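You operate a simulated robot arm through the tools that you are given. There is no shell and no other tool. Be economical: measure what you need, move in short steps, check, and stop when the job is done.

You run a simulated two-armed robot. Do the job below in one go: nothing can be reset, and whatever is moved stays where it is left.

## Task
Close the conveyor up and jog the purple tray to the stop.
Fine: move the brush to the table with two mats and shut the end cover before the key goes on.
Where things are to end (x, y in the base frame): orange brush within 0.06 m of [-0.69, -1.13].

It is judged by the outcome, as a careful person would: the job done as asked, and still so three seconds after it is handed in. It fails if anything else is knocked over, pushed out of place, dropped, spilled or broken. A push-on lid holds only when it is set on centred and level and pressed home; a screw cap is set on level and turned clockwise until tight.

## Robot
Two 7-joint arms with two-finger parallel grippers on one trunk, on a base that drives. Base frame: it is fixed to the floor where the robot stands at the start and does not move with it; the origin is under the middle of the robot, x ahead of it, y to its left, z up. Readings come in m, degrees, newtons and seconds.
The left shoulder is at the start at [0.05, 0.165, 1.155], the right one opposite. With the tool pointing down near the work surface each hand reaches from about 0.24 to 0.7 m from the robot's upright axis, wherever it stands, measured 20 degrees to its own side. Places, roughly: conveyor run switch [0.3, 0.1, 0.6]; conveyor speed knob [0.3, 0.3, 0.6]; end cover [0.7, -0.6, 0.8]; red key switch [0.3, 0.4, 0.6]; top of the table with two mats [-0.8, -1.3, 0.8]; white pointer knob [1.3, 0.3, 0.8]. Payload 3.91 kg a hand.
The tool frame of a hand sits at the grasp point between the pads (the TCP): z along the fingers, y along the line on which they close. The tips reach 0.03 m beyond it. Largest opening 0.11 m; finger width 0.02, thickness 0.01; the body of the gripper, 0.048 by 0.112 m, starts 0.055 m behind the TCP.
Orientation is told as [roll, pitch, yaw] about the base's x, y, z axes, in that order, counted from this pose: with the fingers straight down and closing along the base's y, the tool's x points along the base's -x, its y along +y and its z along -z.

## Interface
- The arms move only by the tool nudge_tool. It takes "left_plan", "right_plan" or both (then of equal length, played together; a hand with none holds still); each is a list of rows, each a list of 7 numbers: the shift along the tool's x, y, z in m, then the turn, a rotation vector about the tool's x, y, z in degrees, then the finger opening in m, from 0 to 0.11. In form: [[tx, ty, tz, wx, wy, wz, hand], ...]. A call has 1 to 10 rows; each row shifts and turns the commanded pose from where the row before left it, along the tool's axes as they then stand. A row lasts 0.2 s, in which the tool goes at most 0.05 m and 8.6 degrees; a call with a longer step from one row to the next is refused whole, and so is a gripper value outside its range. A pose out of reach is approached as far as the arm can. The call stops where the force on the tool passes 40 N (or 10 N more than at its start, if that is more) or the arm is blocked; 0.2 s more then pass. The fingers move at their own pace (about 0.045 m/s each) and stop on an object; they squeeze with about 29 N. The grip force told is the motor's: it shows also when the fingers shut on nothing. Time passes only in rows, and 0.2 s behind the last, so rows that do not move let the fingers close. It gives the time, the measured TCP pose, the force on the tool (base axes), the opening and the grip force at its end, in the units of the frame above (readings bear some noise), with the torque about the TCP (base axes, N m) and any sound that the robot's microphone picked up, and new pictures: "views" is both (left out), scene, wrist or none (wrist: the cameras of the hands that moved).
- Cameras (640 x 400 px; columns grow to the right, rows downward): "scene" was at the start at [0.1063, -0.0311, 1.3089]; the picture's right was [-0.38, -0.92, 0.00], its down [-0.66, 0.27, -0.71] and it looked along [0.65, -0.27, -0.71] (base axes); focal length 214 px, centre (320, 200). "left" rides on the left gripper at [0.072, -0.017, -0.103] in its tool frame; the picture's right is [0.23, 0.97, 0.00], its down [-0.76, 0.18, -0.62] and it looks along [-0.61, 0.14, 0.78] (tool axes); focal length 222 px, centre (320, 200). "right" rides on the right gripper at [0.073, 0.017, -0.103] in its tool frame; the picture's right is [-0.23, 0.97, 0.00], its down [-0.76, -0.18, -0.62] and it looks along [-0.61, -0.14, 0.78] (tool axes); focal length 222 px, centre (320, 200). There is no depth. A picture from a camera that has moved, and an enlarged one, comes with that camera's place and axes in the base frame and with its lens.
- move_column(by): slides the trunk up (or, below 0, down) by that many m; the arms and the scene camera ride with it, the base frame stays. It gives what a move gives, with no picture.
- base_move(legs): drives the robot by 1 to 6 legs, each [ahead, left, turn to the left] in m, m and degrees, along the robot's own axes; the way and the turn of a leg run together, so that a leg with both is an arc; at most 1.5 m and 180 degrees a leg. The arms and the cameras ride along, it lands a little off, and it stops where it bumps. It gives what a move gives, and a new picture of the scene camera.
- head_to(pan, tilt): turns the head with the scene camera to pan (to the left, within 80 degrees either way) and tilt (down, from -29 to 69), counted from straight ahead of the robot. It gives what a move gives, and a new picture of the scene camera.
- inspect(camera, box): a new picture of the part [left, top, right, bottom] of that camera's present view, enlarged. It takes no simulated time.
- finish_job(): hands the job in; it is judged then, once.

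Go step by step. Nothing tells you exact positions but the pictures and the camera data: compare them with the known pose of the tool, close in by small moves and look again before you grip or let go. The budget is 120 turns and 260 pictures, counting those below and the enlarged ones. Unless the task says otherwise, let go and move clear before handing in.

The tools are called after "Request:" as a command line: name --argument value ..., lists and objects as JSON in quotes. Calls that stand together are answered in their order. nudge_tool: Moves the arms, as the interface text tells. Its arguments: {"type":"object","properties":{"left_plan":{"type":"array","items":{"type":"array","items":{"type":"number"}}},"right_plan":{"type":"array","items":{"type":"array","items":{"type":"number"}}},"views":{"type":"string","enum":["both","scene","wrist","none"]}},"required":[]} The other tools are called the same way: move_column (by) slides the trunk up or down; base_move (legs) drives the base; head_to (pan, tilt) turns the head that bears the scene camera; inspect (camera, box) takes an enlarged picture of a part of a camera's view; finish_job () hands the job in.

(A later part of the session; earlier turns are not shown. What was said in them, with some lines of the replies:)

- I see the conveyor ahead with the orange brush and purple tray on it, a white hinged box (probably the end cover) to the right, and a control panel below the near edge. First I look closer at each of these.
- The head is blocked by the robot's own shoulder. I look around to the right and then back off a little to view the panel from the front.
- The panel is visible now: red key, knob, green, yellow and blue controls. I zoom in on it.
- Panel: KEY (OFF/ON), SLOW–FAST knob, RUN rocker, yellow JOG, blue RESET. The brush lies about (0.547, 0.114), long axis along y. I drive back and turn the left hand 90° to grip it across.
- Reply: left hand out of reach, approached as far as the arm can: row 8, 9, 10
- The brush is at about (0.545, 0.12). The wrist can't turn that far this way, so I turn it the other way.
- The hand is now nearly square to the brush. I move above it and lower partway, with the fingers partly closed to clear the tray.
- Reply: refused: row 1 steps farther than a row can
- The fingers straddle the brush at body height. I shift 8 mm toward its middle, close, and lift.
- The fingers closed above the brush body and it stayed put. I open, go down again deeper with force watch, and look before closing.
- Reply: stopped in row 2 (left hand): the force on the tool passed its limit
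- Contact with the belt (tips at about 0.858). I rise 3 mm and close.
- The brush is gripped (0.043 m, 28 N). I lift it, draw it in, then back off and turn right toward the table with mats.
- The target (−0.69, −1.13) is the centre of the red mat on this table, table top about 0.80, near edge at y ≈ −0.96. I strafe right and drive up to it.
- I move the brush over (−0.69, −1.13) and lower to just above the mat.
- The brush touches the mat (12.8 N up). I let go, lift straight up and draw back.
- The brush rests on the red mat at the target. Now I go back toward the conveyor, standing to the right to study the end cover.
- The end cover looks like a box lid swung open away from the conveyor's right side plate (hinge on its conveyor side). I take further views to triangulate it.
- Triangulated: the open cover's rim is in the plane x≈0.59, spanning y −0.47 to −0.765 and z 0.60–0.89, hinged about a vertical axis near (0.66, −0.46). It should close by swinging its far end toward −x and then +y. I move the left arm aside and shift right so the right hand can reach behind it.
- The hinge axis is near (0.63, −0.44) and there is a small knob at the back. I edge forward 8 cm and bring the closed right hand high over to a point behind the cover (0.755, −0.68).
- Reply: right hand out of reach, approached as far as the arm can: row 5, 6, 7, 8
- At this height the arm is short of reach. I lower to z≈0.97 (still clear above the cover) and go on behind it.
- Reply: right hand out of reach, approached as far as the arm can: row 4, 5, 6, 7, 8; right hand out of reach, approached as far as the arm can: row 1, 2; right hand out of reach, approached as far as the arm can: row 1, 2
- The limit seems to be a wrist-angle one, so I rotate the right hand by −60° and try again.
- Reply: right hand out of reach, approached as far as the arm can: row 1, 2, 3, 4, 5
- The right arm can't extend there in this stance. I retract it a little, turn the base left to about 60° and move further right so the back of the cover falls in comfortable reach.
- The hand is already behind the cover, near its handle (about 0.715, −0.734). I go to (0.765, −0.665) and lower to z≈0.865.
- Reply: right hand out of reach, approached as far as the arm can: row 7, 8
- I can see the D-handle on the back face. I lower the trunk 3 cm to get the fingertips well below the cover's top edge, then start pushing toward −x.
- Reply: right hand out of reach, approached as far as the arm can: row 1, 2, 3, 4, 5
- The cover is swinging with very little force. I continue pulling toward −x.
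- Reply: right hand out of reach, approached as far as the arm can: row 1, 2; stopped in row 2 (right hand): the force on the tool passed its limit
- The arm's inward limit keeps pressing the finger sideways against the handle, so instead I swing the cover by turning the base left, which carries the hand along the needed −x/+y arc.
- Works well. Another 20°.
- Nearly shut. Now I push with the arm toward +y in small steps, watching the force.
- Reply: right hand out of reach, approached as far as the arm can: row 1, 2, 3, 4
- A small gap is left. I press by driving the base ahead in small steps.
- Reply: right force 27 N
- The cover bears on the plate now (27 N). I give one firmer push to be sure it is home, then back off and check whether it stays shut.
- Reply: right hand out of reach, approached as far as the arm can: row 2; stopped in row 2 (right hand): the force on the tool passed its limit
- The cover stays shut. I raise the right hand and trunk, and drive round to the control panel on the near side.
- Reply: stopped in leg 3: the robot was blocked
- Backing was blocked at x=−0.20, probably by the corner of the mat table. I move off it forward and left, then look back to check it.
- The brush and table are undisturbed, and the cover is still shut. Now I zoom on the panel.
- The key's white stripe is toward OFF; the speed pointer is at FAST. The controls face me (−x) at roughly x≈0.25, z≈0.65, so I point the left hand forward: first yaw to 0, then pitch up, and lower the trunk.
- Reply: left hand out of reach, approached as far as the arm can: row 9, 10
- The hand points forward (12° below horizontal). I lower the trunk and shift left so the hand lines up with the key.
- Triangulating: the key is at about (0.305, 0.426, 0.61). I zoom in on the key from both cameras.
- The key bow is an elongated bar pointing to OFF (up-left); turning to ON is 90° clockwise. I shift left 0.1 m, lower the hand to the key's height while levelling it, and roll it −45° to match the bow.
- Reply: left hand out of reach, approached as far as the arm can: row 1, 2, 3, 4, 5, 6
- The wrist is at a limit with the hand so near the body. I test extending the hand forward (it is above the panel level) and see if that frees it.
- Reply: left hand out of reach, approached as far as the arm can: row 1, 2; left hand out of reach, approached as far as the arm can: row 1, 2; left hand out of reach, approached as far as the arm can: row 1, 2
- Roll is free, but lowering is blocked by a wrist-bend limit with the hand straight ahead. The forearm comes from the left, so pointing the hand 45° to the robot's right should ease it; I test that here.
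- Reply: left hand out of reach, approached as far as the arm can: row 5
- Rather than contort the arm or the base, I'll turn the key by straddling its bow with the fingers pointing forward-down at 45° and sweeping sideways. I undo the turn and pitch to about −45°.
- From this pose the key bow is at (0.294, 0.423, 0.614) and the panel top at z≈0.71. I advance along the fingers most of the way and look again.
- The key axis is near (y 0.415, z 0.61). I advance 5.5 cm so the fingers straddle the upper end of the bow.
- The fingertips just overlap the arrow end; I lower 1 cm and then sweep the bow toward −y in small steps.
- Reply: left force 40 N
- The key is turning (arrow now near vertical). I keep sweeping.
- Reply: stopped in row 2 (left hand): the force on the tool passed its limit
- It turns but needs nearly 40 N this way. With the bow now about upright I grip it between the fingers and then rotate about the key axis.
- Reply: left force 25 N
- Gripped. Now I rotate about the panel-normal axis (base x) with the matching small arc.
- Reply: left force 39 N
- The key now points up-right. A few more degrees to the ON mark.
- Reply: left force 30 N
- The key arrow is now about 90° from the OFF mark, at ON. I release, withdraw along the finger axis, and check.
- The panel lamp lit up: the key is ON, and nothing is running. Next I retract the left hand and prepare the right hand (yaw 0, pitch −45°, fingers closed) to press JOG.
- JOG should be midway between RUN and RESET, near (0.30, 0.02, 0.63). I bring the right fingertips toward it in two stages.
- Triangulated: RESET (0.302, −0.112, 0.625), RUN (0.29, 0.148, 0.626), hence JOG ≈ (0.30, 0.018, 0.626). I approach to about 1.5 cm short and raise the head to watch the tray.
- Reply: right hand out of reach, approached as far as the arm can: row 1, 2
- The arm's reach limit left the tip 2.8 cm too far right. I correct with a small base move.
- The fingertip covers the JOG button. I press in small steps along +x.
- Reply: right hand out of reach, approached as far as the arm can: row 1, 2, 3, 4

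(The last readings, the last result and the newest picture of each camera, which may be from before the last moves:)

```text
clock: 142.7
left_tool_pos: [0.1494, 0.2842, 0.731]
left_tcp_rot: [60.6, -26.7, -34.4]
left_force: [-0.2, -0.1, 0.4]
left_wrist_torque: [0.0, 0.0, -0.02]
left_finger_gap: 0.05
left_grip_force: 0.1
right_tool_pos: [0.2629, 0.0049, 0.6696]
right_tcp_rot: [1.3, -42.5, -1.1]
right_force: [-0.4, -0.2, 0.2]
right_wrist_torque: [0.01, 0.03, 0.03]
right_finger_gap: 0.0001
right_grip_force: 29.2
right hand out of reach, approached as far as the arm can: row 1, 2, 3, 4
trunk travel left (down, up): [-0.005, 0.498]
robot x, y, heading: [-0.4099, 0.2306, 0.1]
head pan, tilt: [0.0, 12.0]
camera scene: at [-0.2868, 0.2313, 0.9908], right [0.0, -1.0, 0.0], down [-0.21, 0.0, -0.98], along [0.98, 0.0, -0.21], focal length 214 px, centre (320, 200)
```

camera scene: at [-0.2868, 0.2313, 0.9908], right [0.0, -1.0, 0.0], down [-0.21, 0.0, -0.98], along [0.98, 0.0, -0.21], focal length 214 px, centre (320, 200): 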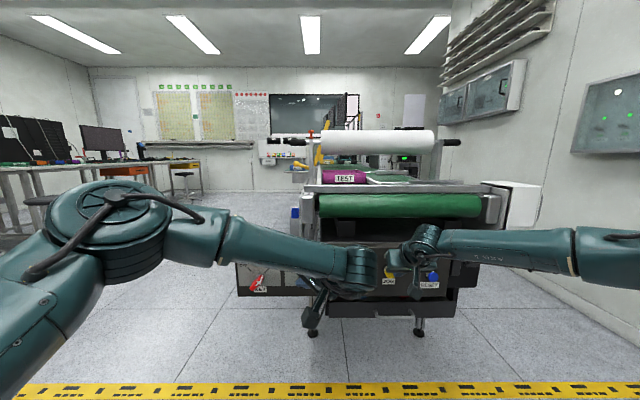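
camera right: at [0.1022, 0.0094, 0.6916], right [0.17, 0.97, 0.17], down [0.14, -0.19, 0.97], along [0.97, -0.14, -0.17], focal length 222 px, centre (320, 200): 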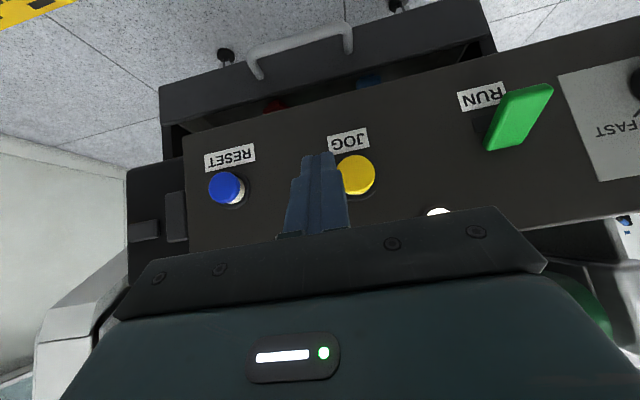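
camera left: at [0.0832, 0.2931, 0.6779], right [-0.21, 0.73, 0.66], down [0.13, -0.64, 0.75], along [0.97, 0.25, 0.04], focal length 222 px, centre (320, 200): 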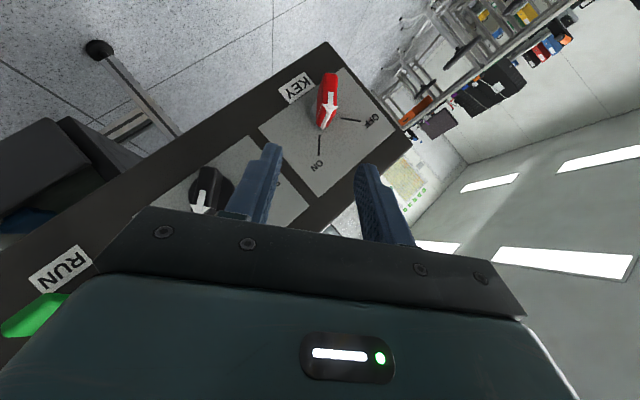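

The arm drifts at its inward limit. I back the hand off, shift the base 0.12 m left, and move the hand correspondingly right so it works in its free range.

Request:
nudge_tool --right_plan '[[0, 0, -0.03, 0, 0, 0, 0.0], [0.01, 0, -0.03, 0, 0, 0, 0.0]]' --views "none"

Request:
base_move --legs '[[0, 0.12, 0]]'

Request:
nudge_tool --right_plan '[[0, -0.035, 0, 0, 0, 0, 0.0], [0, -0.035, 0, 0, 0, 0, 0.0], [0, -0.035, 0, 0, 0, 0, 0.0], [0, 0, 0.02, 0, 0, 0, 0.0]]' --views "wrist"

```text
clock: 143.3
left_tool_pos: [0.1511, 0.2852, 0.7308]
left_tcp_rot: [60.6, -26.8, -34.4]
left_force: [0.0, 0.5, -0.2]
left_wrist_torque: [0.01, 0.01, -0.02]
left_finger_gap: 0.0501
left_grip_force: 0.1
right_tool_pos: [0.2116, 0.0044, 0.7076]
right_tcp_rot: [1.2, -42.4, -1.2]
right_force: [0.3, 0.4, 0.7]
right_wrist_torque: [0.01, -0.01, 0.02]
right_finger_gap: 0.0
right_grip_force: 29.1
trunk travel left (down, up): [-0.005, 0.498]
robot x, y, heading: [-0.4068, 0.2312, -0.2]
head pan, tilt: [0.0, 12.0]
```

```text
clock: 144.5
left_tool_pos: [0.1488, 0.4032, 0.7312]
left_tcp_rot: [60.5, -26.7, -34.4]
left_force: [-0.4, -0.1, 0.2]
left_wrist_torque: [-0.01, 0.02, -0.04]
left_finger_gap: 0.0501
left_grip_force: 0.0
right_tool_pos: [0.2122, 0.1222, 0.707]
right_tcp_rot: [1.2, -42.4, -1.1]
right_force: [-0.3, 0.2, -0.5]
right_wrist_torque: [-0.01, -0.01, 0.01]
right_finger_gap: 0.0002
right_grip_force: 28.9
trunk travel left (down, up): [-0.005, 0.498]
robot x, y, heading: [-0.4111, 0.3476, -0.2]
head pan, tilt: [0.0, 12.0]
camera scene: at [-0.2865, 0.3493, 0.9908], right [0.0, -1.0, 0.0], down [-0.21, 0.0, -0.98], along [0.98, 0.0, -0.21], focal length 214 px, centre (320, 200)
```

scene: 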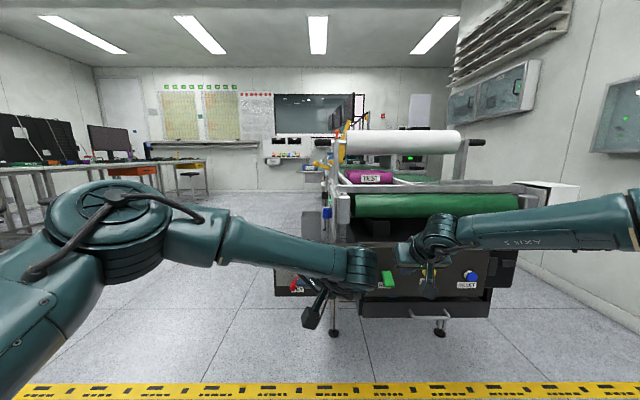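

```text
clock: 145.5
left_tool_pos: [0.15, 0.4035, 0.7307]
left_tcp_rot: [60.6, -26.7, -34.3]
left_force: [0.4, -0.4, 0.4]
left_wrist_torque: [0.01, 0.04, -0.03]
left_finger_gap: 0.0501
left_grip_force: 0.0
right_tool_pos: [0.2266, 0.0175, 0.6919]
right_tcp_rot: [1.2, -42.4, -1.2]
right_force: [-0.7, -0.3, -0.6]
right_wrist_torque: [-0.02, 0.01, 0.04]
right_finger_gap: 0.0001
right_grip_force: 28.2
trunk travel left (down, up): [-0.005, 0.498]
robot x, y, heading: [-0.4122, 0.3468, -0.3]
head pan, tilt: [0.0, 12.0]
camera right: at [0.1041, 0.0357, 0.7194], right [0.17, 0.97, 0.17], down [0.14, -0.19, 0.97], along [0.97, -0.14, -0.17], focal length 222 px, centre (320, 200)
```

right: 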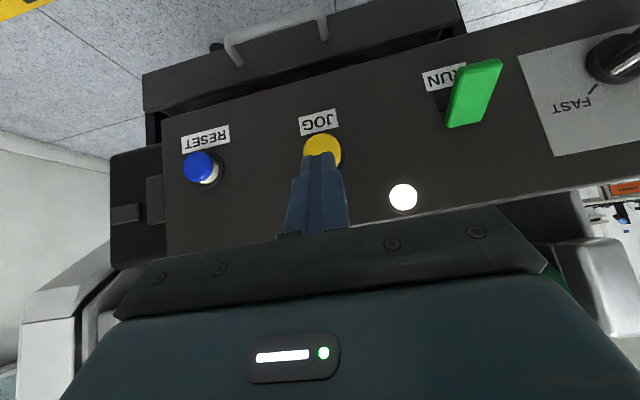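

In free range now. I advance to the button, then press.

Request:
nudge_tool --right_plan '[[-0.003, 0, 0.026, 0, 0, 0, 0.0], [-0.003, 0, 0.022, 0, 0, 0, 0.0]]' --views "wrist"

```text
clock: 146.1
left_tool_pos: [0.1496, 0.4023, 0.7317]
left_tcp_rot: [60.6, -26.7, -34.4]
left_force: [-0.3, -0.2, -0.2]
left_wrist_torque: [-0.03, 0.03, 0.02]
left_finger_gap: 0.0501
left_grip_force: 0.2
right_tool_pos: [0.2646, 0.0182, 0.6598]
right_tcp_rot: [1.2, -42.4, -1.2]
right_force: [0.7, -0.8, -0.2]
right_wrist_torque: [0.01, 0.01, -0.01]
right_finger_gap: 0.0
right_grip_force: 28.9
trunk travel left (down, up): [-0.005, 0.498]
robot x, y, heading: [-0.4114, 0.3519, -0.1]
head pan, tilt: [0.0, 12.0]
camera right: at [0.1408, 0.036, 0.6884], right [0.17, 0.97, 0.17], down [0.14, -0.19, 0.97], along [0.97, -0.14, -0.17], focal length 222 px, centre (320, 200)
```

right: 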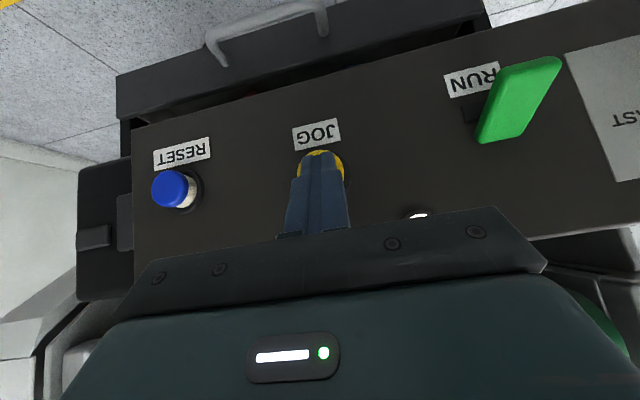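

Request:
nudge_tool --right_plan '[[-0.0052, 0, 0.0047, 0, 0, 0, 0.0], [-0.0052, 0, 0.0047, 0, 0, 0, 0.0], [-0.0044, 0, 0.004, 0, 0, 0, 0.0]]' --views "scene"

```text
clock: 146.9
left_tool_pos: [0.1492, 0.4027, 0.7326]
left_tcp_rot: [60.6, -26.9, -34.4]
left_force: [0.5, 0.2, -0.2]
left_wrist_torque: [-0.02, 0.04, -0.01]
left_finger_gap: 0.05
left_grip_force: 0.1
right_tool_pos: [0.2807, 0.0179, 0.6613]
right_tcp_rot: [1.2, -42.3, -1.2]
right_force: [-19.3, 2.2, 4.0]
right_wrist_torque: [0.18, 0.19, 0.07]
right_finger_gap: 0.0
right_grip_force: 29.0
trunk travel left (down, up): [-0.005, 0.498]
robot x, y, heading: [-0.4123, 0.3492, -0.5]
head pan, tilt: [0.0, 12.0]
heard: click
camera scene: at [-0.2879, 0.3496, 0.9911], right [0.0, -1.0, 0.0], down [-0.21, 0.0, -0.98], along [0.98, 0.0, -0.21], focal length 214 px, centre (320, 200)
```

scene: 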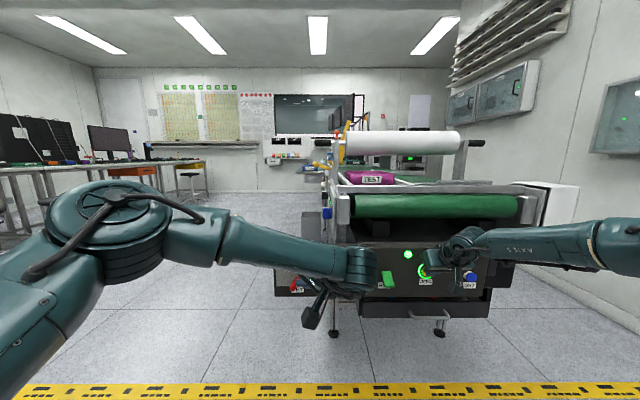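

Click — JOG is pressed, lamp green. I hold a moment and look at the tray.

Request:
inspect --camera "scene" --box '[310, 150, 460, 230]'

Request:
nudge_tool --right_plan '[[0, 0, 0, 0, 0, 0, 0.0], [0, 0, 0, 0, 0, 0, 0.0]]' --views "none"

Request:
inspect --camera "scene" --box '[310, 150, 460, 230]'

```text
4.27 times, centred on (385, 190) of scene
camera zoom: at [-0.2879, 0.3496, 0.9911], right [0.0, -1.0, 0.0], down [-0.21, 0.0, -0.98], along [0.98, 0.0, -0.21], focal length 915 px, centre (43, 243)
```

zoom: 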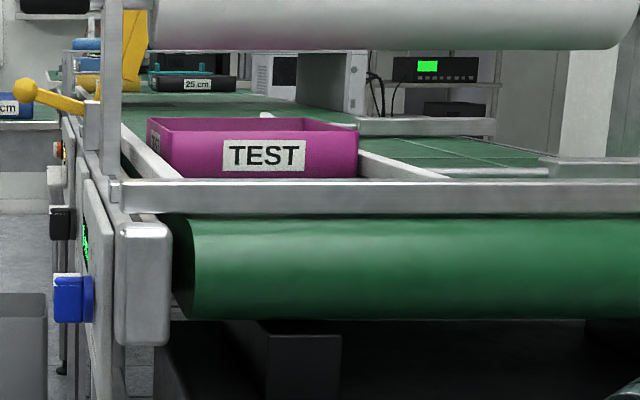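

```text
clock: 147.5
left_tool_pos: [0.149, 0.4022, 0.7309]
left_tcp_rot: [60.5, -26.8, -34.5]
left_force: [0.2, 0.0, -0.3]
left_wrist_torque: [-0.02, 0.02, -0.02]
left_finger_gap: 0.0503
left_grip_force: 0.1
right_tool_pos: [0.2822, 0.0164, 0.661]
right_tcp_rot: [1.2, -42.3, -1.1]
right_force: [-23.1, 2.8, 2.5]
right_wrist_torque: [0.13, 0.29, 0.06]
right_finger_gap: 0.0
right_grip_force: 29.0
trunk travel left (down, up): [-0.005, 0.498]
robot x, y, heading: [-0.4094, 0.3512, -0.3]
head pan, tilt: [0.0, 12.0]
```

```text
4.27 times, centred on (385, 190) of scene
camera zoom: at [-0.2877, 0.3495, 0.991], right [0.0, -1.0, 0.0], down [-0.21, 0.0, -0.98], along [0.98, 0.0, -0.21], focal length 915 px, centre (43, 243)
```

zoom: 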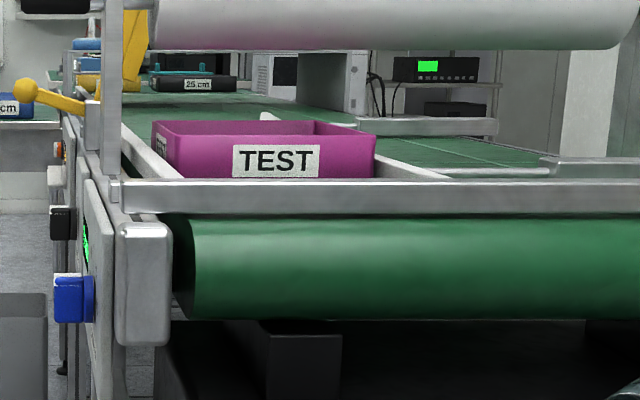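

The tray is advancing toward the stop bar at roughly 7 cm/s. I hold on in short steps.

Request:
nudge_tool --right_plan '[[0, 0, 0, 0, 0, 0, 0.0], [0, 0, 0, 0, 0, 0, 0.0]]' --views "none"

Request:
inspect --camera "scene" --box '[310, 150, 460, 230]'

```text
clock: 148.1
left_tool_pos: [0.1497, 0.4022, 0.7311]
left_tcp_rot: [60.6, -26.8, -34.4]
left_force: [-0.6, 0.3, 0.2]
left_wrist_torque: [-0.05, 0.0, 0.04]
left_finger_gap: 0.05
left_grip_force: 0.1
right_tool_pos: [0.2816, 0.0163, 0.6606]
right_tcp_rot: [1.2, -42.3, -1.0]
right_force: [-24.1, 3.1, 0.9]
right_wrist_torque: [0.02, 0.38, 0.11]
right_finger_gap: 0.0
right_grip_force: 29.0
trunk travel left (down, up): [-0.005, 0.498]
robot x, y, heading: [-0.4101, 0.3518, -0.0]
head pan, tilt: [0.0, 12.0]
```

```text
4.27 times, centred on (385, 190) of scene
camera zoom: at [-0.2876, 0.3495, 0.991], right [0.0, -1.0, 0.0], down [-0.21, 0.0, -0.98], along [0.98, 0.0, -0.21], focal length 915 px, centre (43, 243)
```

zoom: 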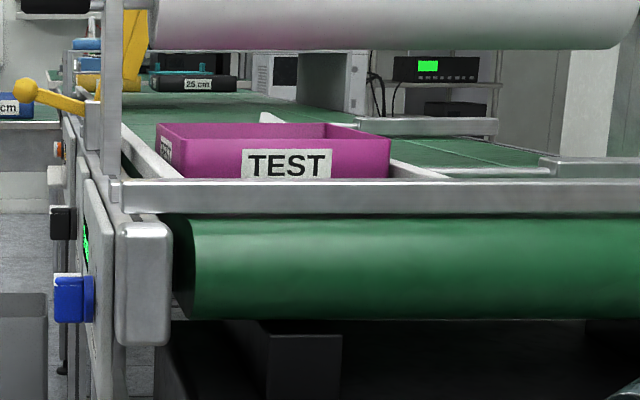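

Request:
nudge_tool --right_plan '[[0, 0, 0, 0, 0, 0, 0.0], [0, 0, 0, 0, 0, 0, 0.0], [0, 0, 0, 0, 0, 0, 0.0], [0, 0, 0, 0, 0, 0, 0.0]]' --views "none"

Request:
inspect --camera "scene" --box '[310, 150, 460, 230]'

```text
clock: 149.1
left_tool_pos: [0.149, 0.4023, 0.7332]
left_tcp_rot: [60.6, -26.8, -34.4]
left_force: [0.8, -1.1, 0.4]
left_wrist_torque: [0.01, 0.01, 0.03]
left_finger_gap: 0.0499
left_grip_force: 0.0
right_tool_pos: [0.2829, 0.0161, 0.6617]
right_tcp_rot: [1.2, -42.3, -1.1]
right_force: [-24.8, 4.1, -1.1]
right_wrist_torque: [0.03, 0.41, 0.05]
right_finger_gap: 0.0
right_grip_force: 29.3
trunk travel left (down, up): [-0.005, 0.498]
robot x, y, heading: [-0.4098, 0.3526, -0.3]
head pan, tilt: [0.0, 12.0]
```

```text
4.27 times, centred on (385, 190) of scene
camera zoom: at [-0.2875, 0.3495, 0.991], right [0.0, -1.0, 0.0], down [-0.21, 0.0, -0.98], along [0.98, 0.0, -0.21], focal length 915 px, centre (43, 243)
```

zoom: 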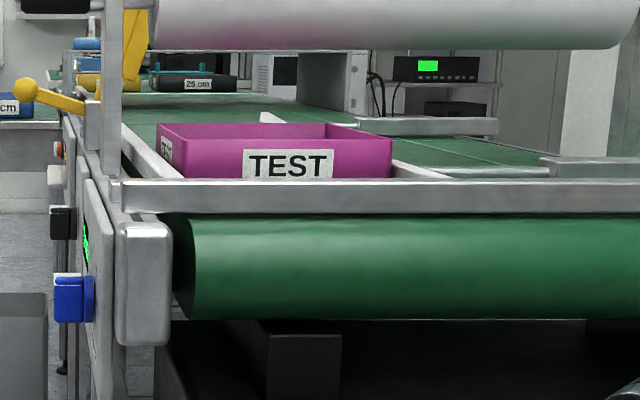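

The tray has stopped advancing, apparently at the bar. I release the button and raise the trunk to look from above.

Request:
nudge_tool --right_plan '[[0.01, 0, -0.02, 0, 0, 0, 0.0], [0.01, 0, -0.04, 0, 0, 0, 0.0], [0.01, 0, -0.04, 0, 0, 0, 0.0]]' --views "none"

Request:
move_column --by 0.4

Request:
head_to --pan -15 --tilt 40

Request:
inspect --camera "scene" --box '[230, 80, 430, 220]'

```text
clock: 149.9
left_tool_pos: [0.1492, 0.4019, 0.7306]
left_tcp_rot: [60.5, -26.7, -34.4]
left_force: [0.0, -0.4, -0.4]
left_wrist_torque: [0.0, 0.05, -0.01]
left_finger_gap: 0.0498
left_grip_force: 0.1
right_tool_pos: [0.1959, 0.0153, 0.7148]
right_tcp_rot: [1.2, -42.4, -1.1]
right_force: [-0.1, 0.0, 0.7]
right_wrist_torque: [-0.01, 0.01, -0.01]
right_finger_gap: 0.0
right_grip_force: 28.9
trunk travel left (down, up): [-0.005, 0.498]
robot x, y, heading: [-0.4113, 0.3457, -0.2]
head pan, tilt: [0.0, 12.0]
```

```text
clock: 153.8
left_tool_pos: [0.1499, 0.4031, 1.131]
left_tcp_rot: [60.6, -26.7, -34.4]
left_force: [-0.1, -0.6, -0.6]
left_wrist_torque: [0.01, -0.01, 0.0]
left_finger_gap: 0.0501
left_grip_force: 0.0
right_tool_pos: [0.1967, 0.0158, 1.1135]
right_tcp_rot: [1.2, -42.4, -1.1]
right_force: [-0.4, 0.6, -0.2]
right_wrist_torque: [0.02, -0.01, 0.0]
right_finger_gap: 0.0
right_grip_force: 29.0
trunk travel left (down, up): [-0.405, 0.098]
robot x, y, heading: [-0.4134, 0.3489, -0.2]
head pan, tilt: [0.0, 12.0]
```

```text
clock: 154.7
left_tool_pos: [0.1507, 0.4025, 1.1301]
left_tcp_rot: [60.7, -26.7, -34.4]
left_force: [0.2, -0.1, 0.0]
left_wrist_torque: [-0.04, -0.03, -0.02]
left_finger_gap: 0.0503
left_grip_force: 0.1
right_tool_pos: [0.1956, 0.014, 1.1142]
right_tcp_rot: [1.1, -42.4, -1.1]
right_force: [0.4, 0.1, 0.3]
right_wrist_torque: [0.0, -0.01, -0.03]
right_finger_gap: 0.0001
right_grip_force: 29.2
trunk travel left (down, up): [-0.405, 0.098]
robot x, y, heading: [-0.4092, 0.3494, -0.3]
head pan, tilt: [-15.0, 40.0]
camera scene: at [-0.2976, 0.3274, 1.3465], right [-0.26, -0.97, 0.0], down [-0.62, 0.17, -0.77], along [0.74, -0.2, -0.64], focal length 214 px, centre (320, 200)
```

scene: 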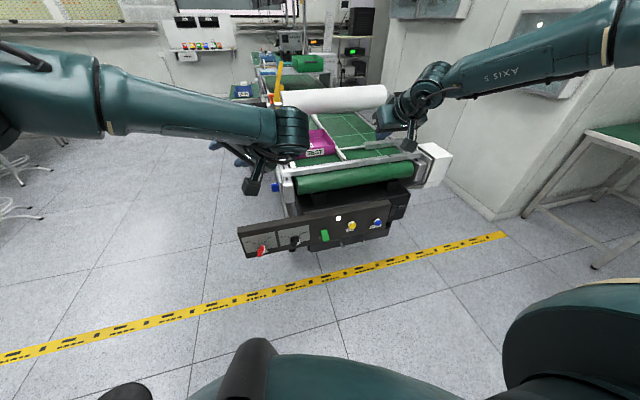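

```text
2.86 times, centred on (330, 150) of scene
camera zoom: at [-0.2976, 0.3274, 1.3465], right [-0.26, -0.97, 0.0], down [-0.62, 0.17, -0.77], along [0.74, -0.2, -0.64], focal length 613 px, centre (291, 343)
```

zoom: 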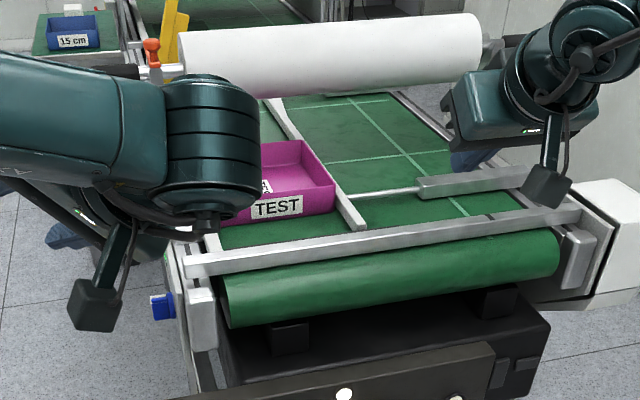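

There is still a gap of a few centimetres between tray and bar. I look with the right wrist camera for what stopped it.

Request:
inspect --camera "right" --box '[0, 0, 640, 400]'

Request:
inspect --camera "left" --box '[0, 0, 640, 400]'

```text
1.00 times, centred on (320, 200) of right
camera zoom: at [0.0731, 0.0342, 1.1418], right [0.17, 0.97, 0.17], down [0.14, -0.19, 0.97], along [0.97, -0.14, -0.17], focal length 222 px, centre (320, 200)
```

zoom: 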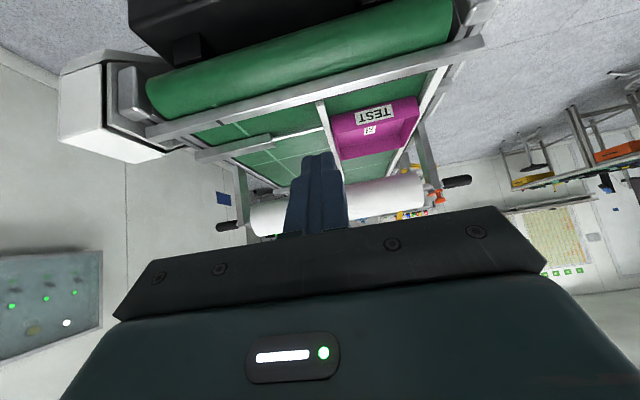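

```text
1.00 times, centred on (320, 200) of left
camera zoom: at [0.0273, 0.3675, 1.1305], right [-0.21, 0.72, 0.66], down [0.13, -0.64, 0.75], along [0.97, 0.25, 0.04], focal length 222 px, centre (320, 200)
```

zoom: 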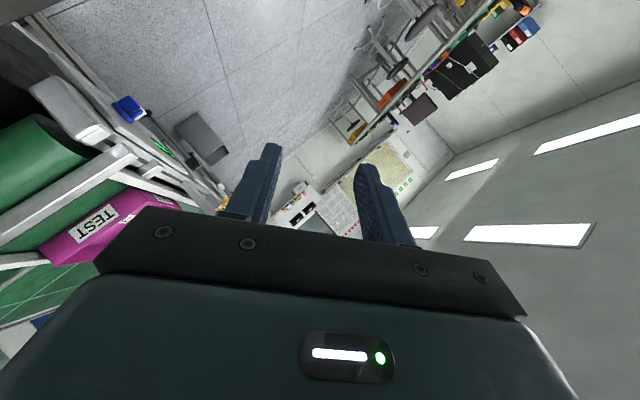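

Request:
inspect --camera "left" --box '[0, 60, 240, 270]'

Request:
inspect --camera "right" --box '[280, 20, 500, 200]'

```text
1.90 times, centred on (120, 165) of left
camera zoom: at [0.0273, 0.3675, 1.1305], right [-0.21, 0.72, 0.66], down [0.13, -0.64, 0.75], along [0.97, 0.25, 0.04], focal length 423 px, centre (701, 267)
```

zoom: 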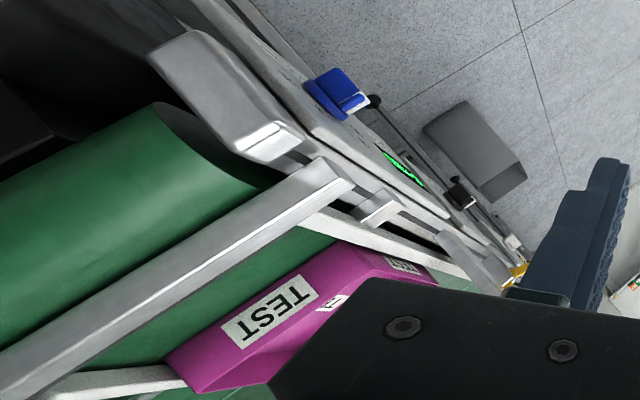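

```text
2.22 times, centred on (390, 110) of right
camera zoom: at [0.0731, 0.0342, 1.1418], right [0.17, 0.97, 0.17], down [0.14, -0.19, 0.97], along [0.97, -0.14, -0.17], focal length 494 px, centre (164, 400)
```

zoom: 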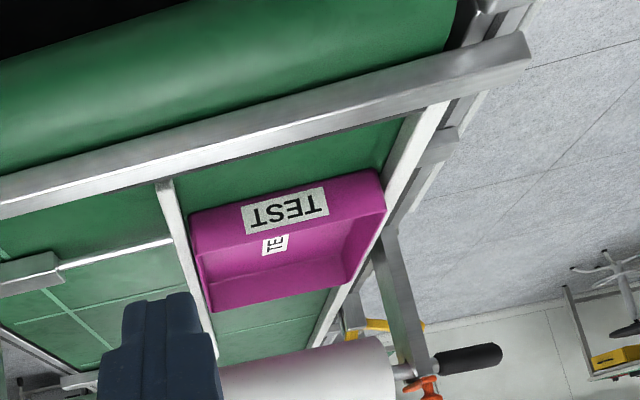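

Nothing visibly blocks it, so the jog may act only for a limited run per press. I go back down and press JOG again while watching the lamp and tray.

Request:
move_column --by -0.4

Request:
head_to --pan -5 --tilt 14

Request:
nudge_tool --right_plan '[[-0.01, 0.001, 0.04, 0, 0, 0, 0.0], [-0.01, 0.001, 0.04, 0, 0, 0, 0.0], [-0.005, 0, 0.008, 0, 0, 0, 0.0]]' --views "wrist"

```text
clock: 158.5
left_tool_pos: [0.1498, 0.4032, 0.7317]
left_tcp_rot: [60.5, -26.7, -34.4]
left_force: [0.8, 0.9, -0.4]
left_wrist_torque: [-0.01, -0.02, 0.02]
left_finger_gap: 0.05
left_grip_force: 0.0
right_tool_pos: [0.1966, 0.0157, 0.7139]
right_tcp_rot: [1.2, -42.4, -1.1]
right_force: [0.4, -0.4, -0.3]
right_wrist_torque: [0.02, 0.0, -0.01]
right_finger_gap: 0.0
right_grip_force: 29.0
trunk travel left (down, up): [-0.005, 0.498]
robot x, y, heading: [-0.4086, 0.3539, -0.3]
head pan, tilt: [-15.0, 40.0]
```

```text
clock: 159.4
left_tool_pos: [0.1498, 0.4034, 0.7311]
left_tcp_rot: [60.6, -26.7, -34.4]
left_force: [0.0, 0.2, 0.4]
left_wrist_torque: [-0.03, 0.02, 0.04]
left_finger_gap: 0.0502
left_grip_force: 0.1
right_tool_pos: [0.1964, 0.0155, 0.7157]
right_tcp_rot: [1.2, -42.4, -1.1]
right_force: [0.1, 0.0, -0.1]
right_wrist_torque: [-0.01, -0.01, 0.0]
right_finger_gap: 0.0
right_grip_force: 29.3
trunk travel left (down, up): [-0.005, 0.498]
robot x, y, heading: [-0.413, 0.347, -0.2]
head pan, tilt: [-5.0, 14.0]
camera scene: at [-0.2867, 0.3412, 0.9875], right [-0.09, -1.0, 0.0], down [-0.24, 0.02, -0.97], along [0.97, -0.09, -0.24], focal length 214 px, centre (320, 200)
```

scene: 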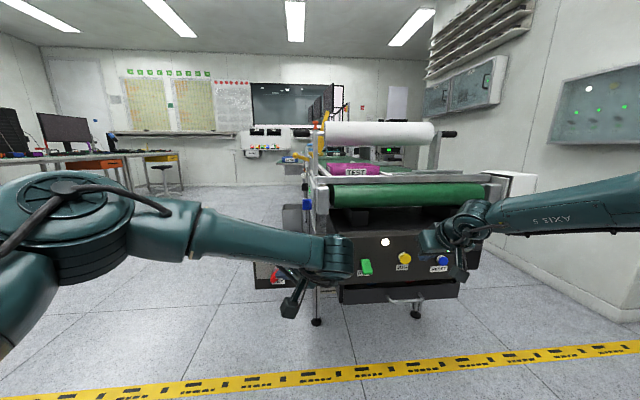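

```text
clock: 160.2
left_tool_pos: [0.1508, 0.4034, 0.7311]
left_tcp_rot: [60.7, -26.7, -34.4]
left_force: [-0.1, -0.8, 0.1]
left_wrist_torque: [0.01, 0.0, 0.0]
left_finger_gap: 0.0501
left_grip_force: 0.0
right_tool_pos: [0.2752, 0.018, 0.6647]
right_tcp_rot: [1.1, -42.4, -1.1]
right_force: [-1.4, 0.6, 0.7]
right_wrist_torque: [0.01, 0.05, 0.0]
right_finger_gap: 0.0001
right_grip_force: 29.0
trunk travel left (down, up): [-0.005, 0.498]
robot x, y, heading: [-0.4088, 0.3479, -0.3]
head pan, tilt: [-5.0, 14.0]
heard: click
camera right: at [0.1513, 0.037, 0.6924], right [0.17, 0.97, 0.17], down [0.14, -0.19, 0.97], along [0.97, -0.14, -0.17], focal length 222 px, centre (320, 200)
```

right: 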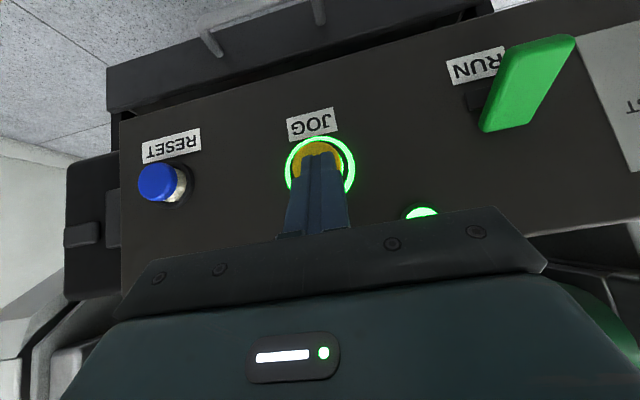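

Request:
inspect --camera "scene" --box '[290, 140, 440, 230]'

Request:
nudge_tool --right_plan '[[-0.003, 0, 0.003, 0, 0, 0, 0.0], [0, 0, 0, 0, 0, 0, 0.0], [0, 0, 0, 0, 0, 0, 0.0]]' --views "none"

Request:
inspect --camera "scene" --box '[290, 140, 440, 230]'

Request:
nudge_tool --right_plan '[[0, 0, 0, 0, 0, 0, 0.0], [0, 0, 0, 0, 0, 0, 0.0], [0, 0, 0, 0, 0, 0, 0.0], [0, 0, 0, 0, 0, 0, 0.0]]' --views "none"

Request:
inspect --camera "scene" --box '[290, 140, 440, 280]'

```text
4.27 times, centred on (365, 185) of scene
camera zoom: at [-0.2869, 0.3412, 0.9876], right [-0.09, -1.0, 0.0], down [-0.24, 0.02, -0.97], along [0.97, -0.09, -0.24], focal length 915 px, centre (128, 264)
```

zoom: 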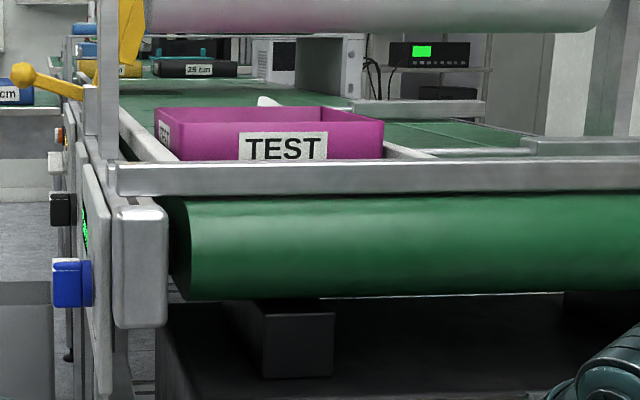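

```text
clock: 161.0
left_tool_pos: [0.15, 0.4027, 0.7321]
left_tcp_rot: [60.6, -26.7, -34.5]
left_force: [0.8, -0.1, 0.1]
left_wrist_torque: [0.03, -0.01, -0.01]
left_finger_gap: 0.0502
left_grip_force: 0.0
right_tool_pos: [0.278, 0.0177, 0.6641]
right_tcp_rot: [1.2, -42.3, -1.0]
right_force: [-3.0, -0.7, 0.0]
right_wrist_torque: [0.01, 0.06, 0.01]
right_finger_gap: 0.0
right_grip_force: 29.1
trunk travel left (down, up): [-0.005, 0.498]
robot x, y, heading: [-0.412, 0.354, -0.1]
head pan, tilt: [-5.0, 14.0]
```

```text
4.27 times, centred on (365, 185) of scene
camera zoom: at [-0.2869, 0.3412, 0.9876], right [-0.09, -1.0, 0.0], down [-0.24, 0.02, -0.97], along [0.97, -0.09, -0.24], focal length 915 px, centre (128, 264)
```

zoom: 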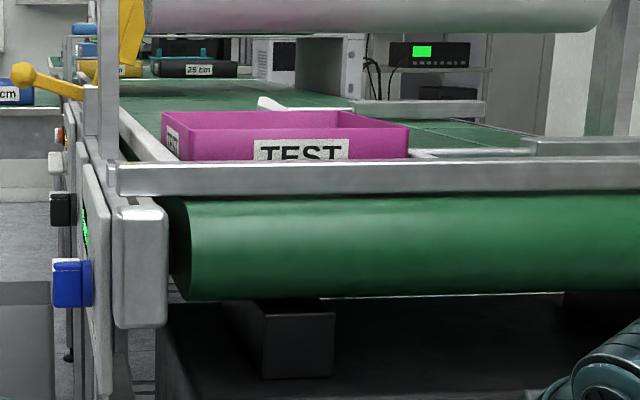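

```text
clock: 162.0
left_tool_pos: [0.1505, 0.4028, 0.7304]
left_tcp_rot: [60.6, -26.7, -34.3]
left_force: [0.0, 0.0, 0.3]
left_wrist_torque: [-0.01, 0.0, -0.02]
left_finger_gap: 0.05
left_grip_force: 0.1
right_tool_pos: [0.2792, 0.0176, 0.6647]
right_tcp_rot: [1.2, -42.4, -1.2]
right_force: [-4.0, 0.3, -1.4]
right_wrist_torque: [0.02, 0.11, 0.01]
right_finger_gap: 0.0002
right_grip_force: 28.9
trunk travel left (down, up): [-0.005, 0.498]
robot x, y, heading: [-0.4086, 0.3503, -0.3]
head pan, tilt: [-5.0, 14.0]
```

```text
2.86 times, centred on (365, 210) of scene
camera zoom: at [-0.2868, 0.3412, 0.9876], right [-0.09, -1.0, 0.0], down [-0.24, 0.02, -0.97], along [0.97, -0.09, -0.24], focal length 613 px, centre (191, 171)
```

zoom: 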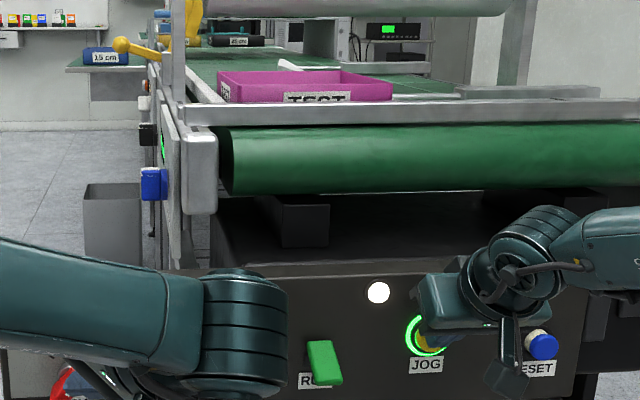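

The lamp went white while still held: each press runs the belt only for a limited time. The tray is close to the bar now; I release and press once more.

Request:
nudge_tool --right_plan '[[0.0088, 0, -0.0081, 0, 0, 0, 0.0], [0, 0, 0, 0, 0, 0, 0.0], [-0.0088, 0, 0.0081, 0, 0, 0, 0.0], [0, 0, 0, 0, 0, 0, 0.0], [0, 0, 0, 0, 0, 0, 0.0], [0, 0, 0, 0, 0, 0, 0.0]]' --views "none"

Request:
inspect --camera "scene" --box '[290, 140, 440, 280]'

Request:
nudge_tool --right_plan '[[0, 0, 0, 0, 0, 0, 0.0], [0, 0, 0, 0, 0, 0, 0.0], [0, 0, 0, 0, 0, 0, 0.0]]' --views "none"

Request:
inspect --camera "scene" --box '[290, 140, 440, 280]'

```text
clock: 163.4
left_tool_pos: [0.1497, 0.4025, 0.7301]
left_tcp_rot: [60.6, -26.5, -34.3]
left_force: [-0.2, 0.4, -0.6]
left_wrist_torque: [0.01, 0.0, 0.03]
left_finger_gap: 0.0503
left_grip_force: 0.1
right_tool_pos: [0.2777, 0.0189, 0.665]
right_tcp_rot: [1.3, -42.4, -1.1]
right_force: [-3.6, 0.5, 0.1]
right_wrist_torque: [0.06, 0.04, -0.01]
right_finger_gap: 0.0
right_grip_force: 28.5
trunk travel left (down, up): [-0.005, 0.498]
robot x, y, heading: [-0.4131, 0.3504, -0.1]
head pan, tilt: [-5.0, 14.0]
heard: click
```

```text
2.86 times, centred on (365, 210) of scene
camera zoom: at [-0.2869, 0.3412, 0.9876], right [-0.09, -1.0, 0.0], down [-0.24, 0.02, -0.97], along [0.97, -0.09, -0.24], focal length 613 px, centre (191, 171)
```

zoom: 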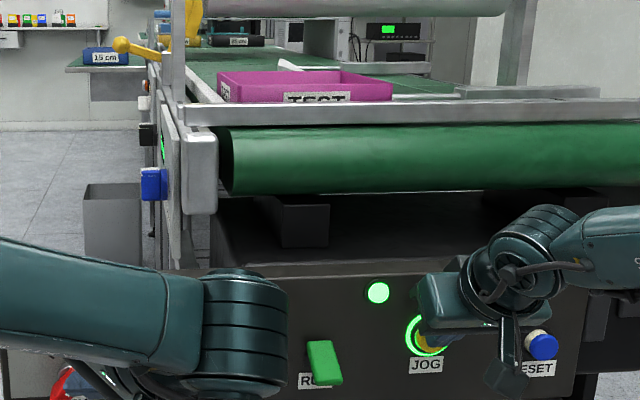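

```text
clock: 164.2
left_tool_pos: [0.1496, 0.4027, 0.7323]
left_tcp_rot: [60.6, -26.8, -34.3]
left_force: [-0.1, -0.2, 0.0]
left_wrist_torque: [0.0, 0.02, 0.0]
left_finger_gap: 0.0502
left_grip_force: 0.1
right_tool_pos: [0.2782, 0.0178, 0.6657]
right_tcp_rot: [1.3, -42.4, -1.1]
right_force: [-4.5, -0.4, -1.4]
right_wrist_torque: [0.03, 0.06, -0.02]
right_finger_gap: 0.0
right_grip_force: 29.1
trunk travel left (down, up): [-0.005, 0.498]
robot x, y, heading: [-0.4098, 0.348, -0.2]
head pan, tilt: [-5.0, 14.0]
```

```text
2.86 times, centred on (365, 210) of scene
camera zoom: at [-0.2868, 0.3412, 0.9876], right [-0.09, -1.0, 0.0], down [-0.24, 0.02, -0.97], along [0.97, -0.09, -0.24], focal length 613 px, centre (191, 171)
```

zoom: 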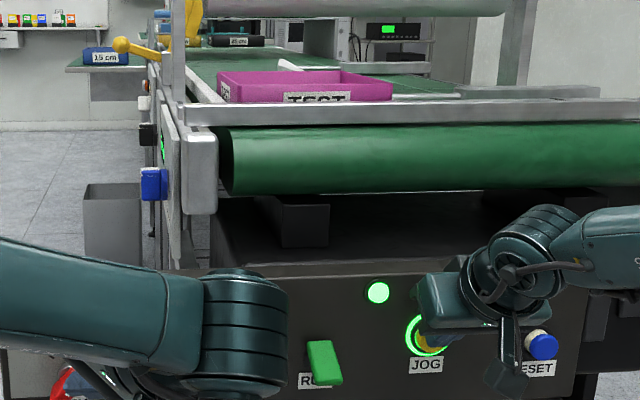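

With the belt running the tray no longer moves: it is against the stop. I release JOG, withdraw, raise the trunk and verify from above.

Request:
nudge_tool --right_plan '[[0.01, 0, -0.02, 0, 0, 0, 0.0], [0.01, 0, -0.04, 0, 0, 0, 0.0], [0.01, 0, -0.04, 0, 0, 0, 0.0]]' --views "none"

Request:
move_column --by 0.4

Request:
base_move --legs '[[-0.15, 0, 0]]'

Request:
head_to --pan -15 --tilt 40

Request:
inspect --camera "scene" --box '[230, 80, 430, 220]'

Request:
inspect --camera "right" --box '[0, 0, 640, 260]'

```text
clock: 165.0
left_tool_pos: [0.1501, 0.4029, 0.7312]
left_tcp_rot: [60.6, -26.8, -34.3]
left_force: [-0.5, -0.5, -0.1]
left_wrist_torque: [0.06, 0.01, 0.04]
left_finger_gap: 0.0503
left_grip_force: 0.0
right_tool_pos: [0.186, 0.0183, 0.717]
right_tcp_rot: [1.3, -42.3, -1.2]
right_force: [0.4, -0.1, -0.2]
right_wrist_torque: [0.0, -0.02, 0.0]
right_finger_gap: 0.0001
right_grip_force: 28.8
trunk travel left (down, up): [-0.005, 0.498]
robot x, y, heading: [-0.4067, 0.3476, 0.1]
head pan, tilt: [-5.0, 14.0]
```

```text
clock: 168.8
left_tool_pos: [0.1496, 0.4038, 1.1298]
left_tcp_rot: [60.5, -26.7, -34.3]
left_force: [0.1, 0.5, 0.7]
left_wrist_torque: [0.01, 0.0, 0.03]
left_finger_gap: 0.0498
left_grip_force: 0.1
right_tool_pos: [0.1874, 0.0183, 1.1181]
right_tcp_rot: [1.2, -42.5, -1.1]
right_force: [0.4, -0.3, 0.3]
right_wrist_torque: [0.02, 0.01, -0.04]
right_finger_gap: 0.0
right_grip_force: 28.8
trunk travel left (down, up): [-0.405, 0.098]
robot x, y, heading: [-0.4112, 0.3521, -0.5]
head pan, tilt: [-5.0, 14.0]
```

```text
clock: 170.2
left_tool_pos: [0.0017, 0.4041, 1.1315]
left_tcp_rot: [60.7, -26.8, -34.4]
left_force: [-0.6, 0.6, -0.5]
left_wrist_torque: [0.04, 0.02, -0.01]
left_finger_gap: 0.0503
left_grip_force: 0.0
right_tool_pos: [0.0387, 0.0192, 1.1199]
right_tcp_rot: [1.1, -42.4, -1.0]
right_force: [0.0, 0.2, 0.7]
right_wrist_torque: [0.01, 0.0, 0.01]
right_finger_gap: 0.0003
right_grip_force: 28.4
trunk travel left (down, up): [-0.405, 0.098]
robot x, y, heading: [-0.5576, 0.3506, -0.2]
head pan, tilt: [-5.0, 14.0]
camera scene: at [-0.4344, 0.3416, 1.3877], right [-0.09, -1.0, 0.0], down [-0.24, 0.02, -0.97], along [0.97, -0.09, -0.24], focal length 214 px, centre (320, 200)
```

scene: 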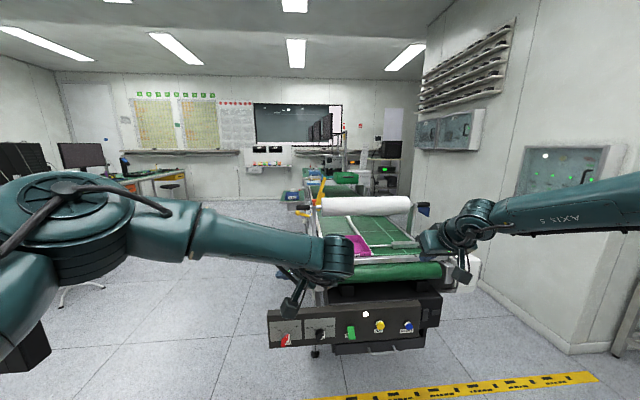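

```text
clock: 171.1
left_tool_pos: [0.0042, 0.4045, 1.1305]
left_tcp_rot: [60.6, -26.8, -34.4]
left_force: [-0.1, -0.1, 0.0]
left_wrist_torque: [0.0, 0.02, -0.01]
left_finger_gap: 0.0499
left_grip_force: 0.1
right_tool_pos: [0.0394, 0.0183, 1.1187]
right_tcp_rot: [1.3, -42.4, -1.0]
right_force: [0.7, 0.2, 0.5]
right_wrist_torque: [-0.01, -0.02, 0.01]
right_finger_gap: 0.0001
right_grip_force: 29.1
trunk travel left (down, up): [-0.405, 0.098]
robot x, y, heading: [-0.5589, 0.3511, 0.1]
head pan, tilt: [-15.0, 40.0]
camera scene: at [-0.4444, 0.3278, 1.3465], right [-0.26, -0.97, 0.0], down [-0.62, 0.17, -0.77], along [0.74, -0.2, -0.64], focal length 214 px, centre (320, 200)
```

scene: 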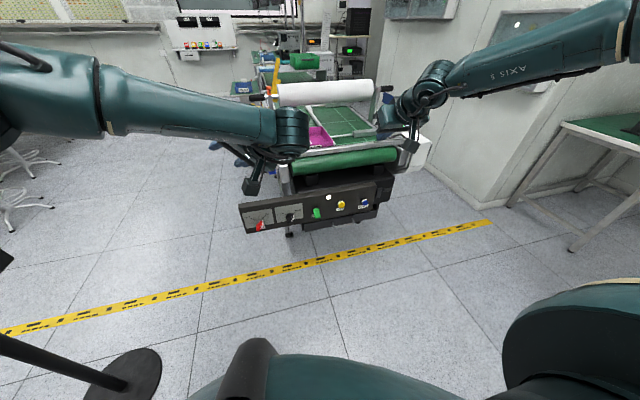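

```text
2.86 times, centred on (330, 150) of scene
camera zoom: at [-0.4444, 0.3278, 1.3465], right [-0.26, -0.97, 0.0], down [-0.62, 0.17, -0.77], along [0.74, -0.2, -0.64], focal length 613 px, centre (291, 343)
```

zoom: 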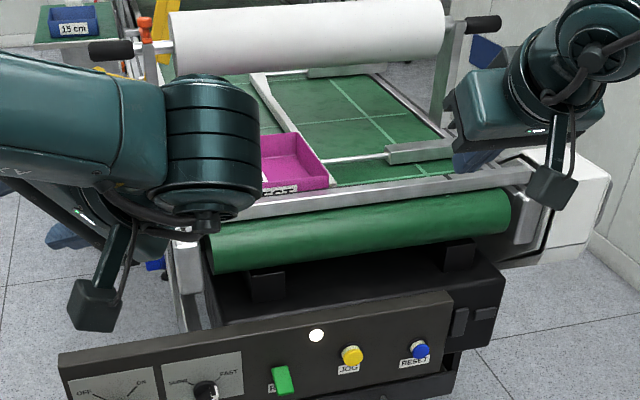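

```text
1.00 times, centred on (320, 130) of right
camera zoom: at [-0.0832, 0.0378, 1.1456], right [0.17, 0.97, 0.17], down [0.14, -0.19, 0.97], along [0.97, -0.14, -0.17], focal length 222 px, centre (320, 270)
```

zoom: 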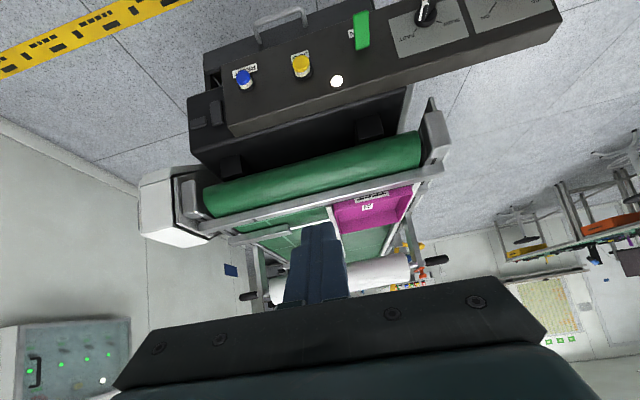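

The tray sits flush at the stop bar, the belt is still, the end cover is shut, the key is ON and the brush lies on the red mat. Hands are clear, so I hand it in.

Request:
finish_job

```text
The job is handed in.
```

I did the job in the order you asked: the brush went to the table with two mats first. I then shut the end cover, turned the key on, and jogged the purple tray until it sat against the stop bar.

- **Brush:** I set it down at about [-0.69, -1.135], which is the red "FAIL" mat. A later look still showed it there.
- **Table bump:** The base was blocked once while backing up, probably by a corner of that table. Nothing on it looked moved or knocked over afterwards.
- **Jogging:** It took three presses of JOG, because the belt stopped by itself during a press. On the last press the belt ran and the tray did not move.
- **Left as is:** The key is still ON. I did not touch the speed knob, which points to FAST.
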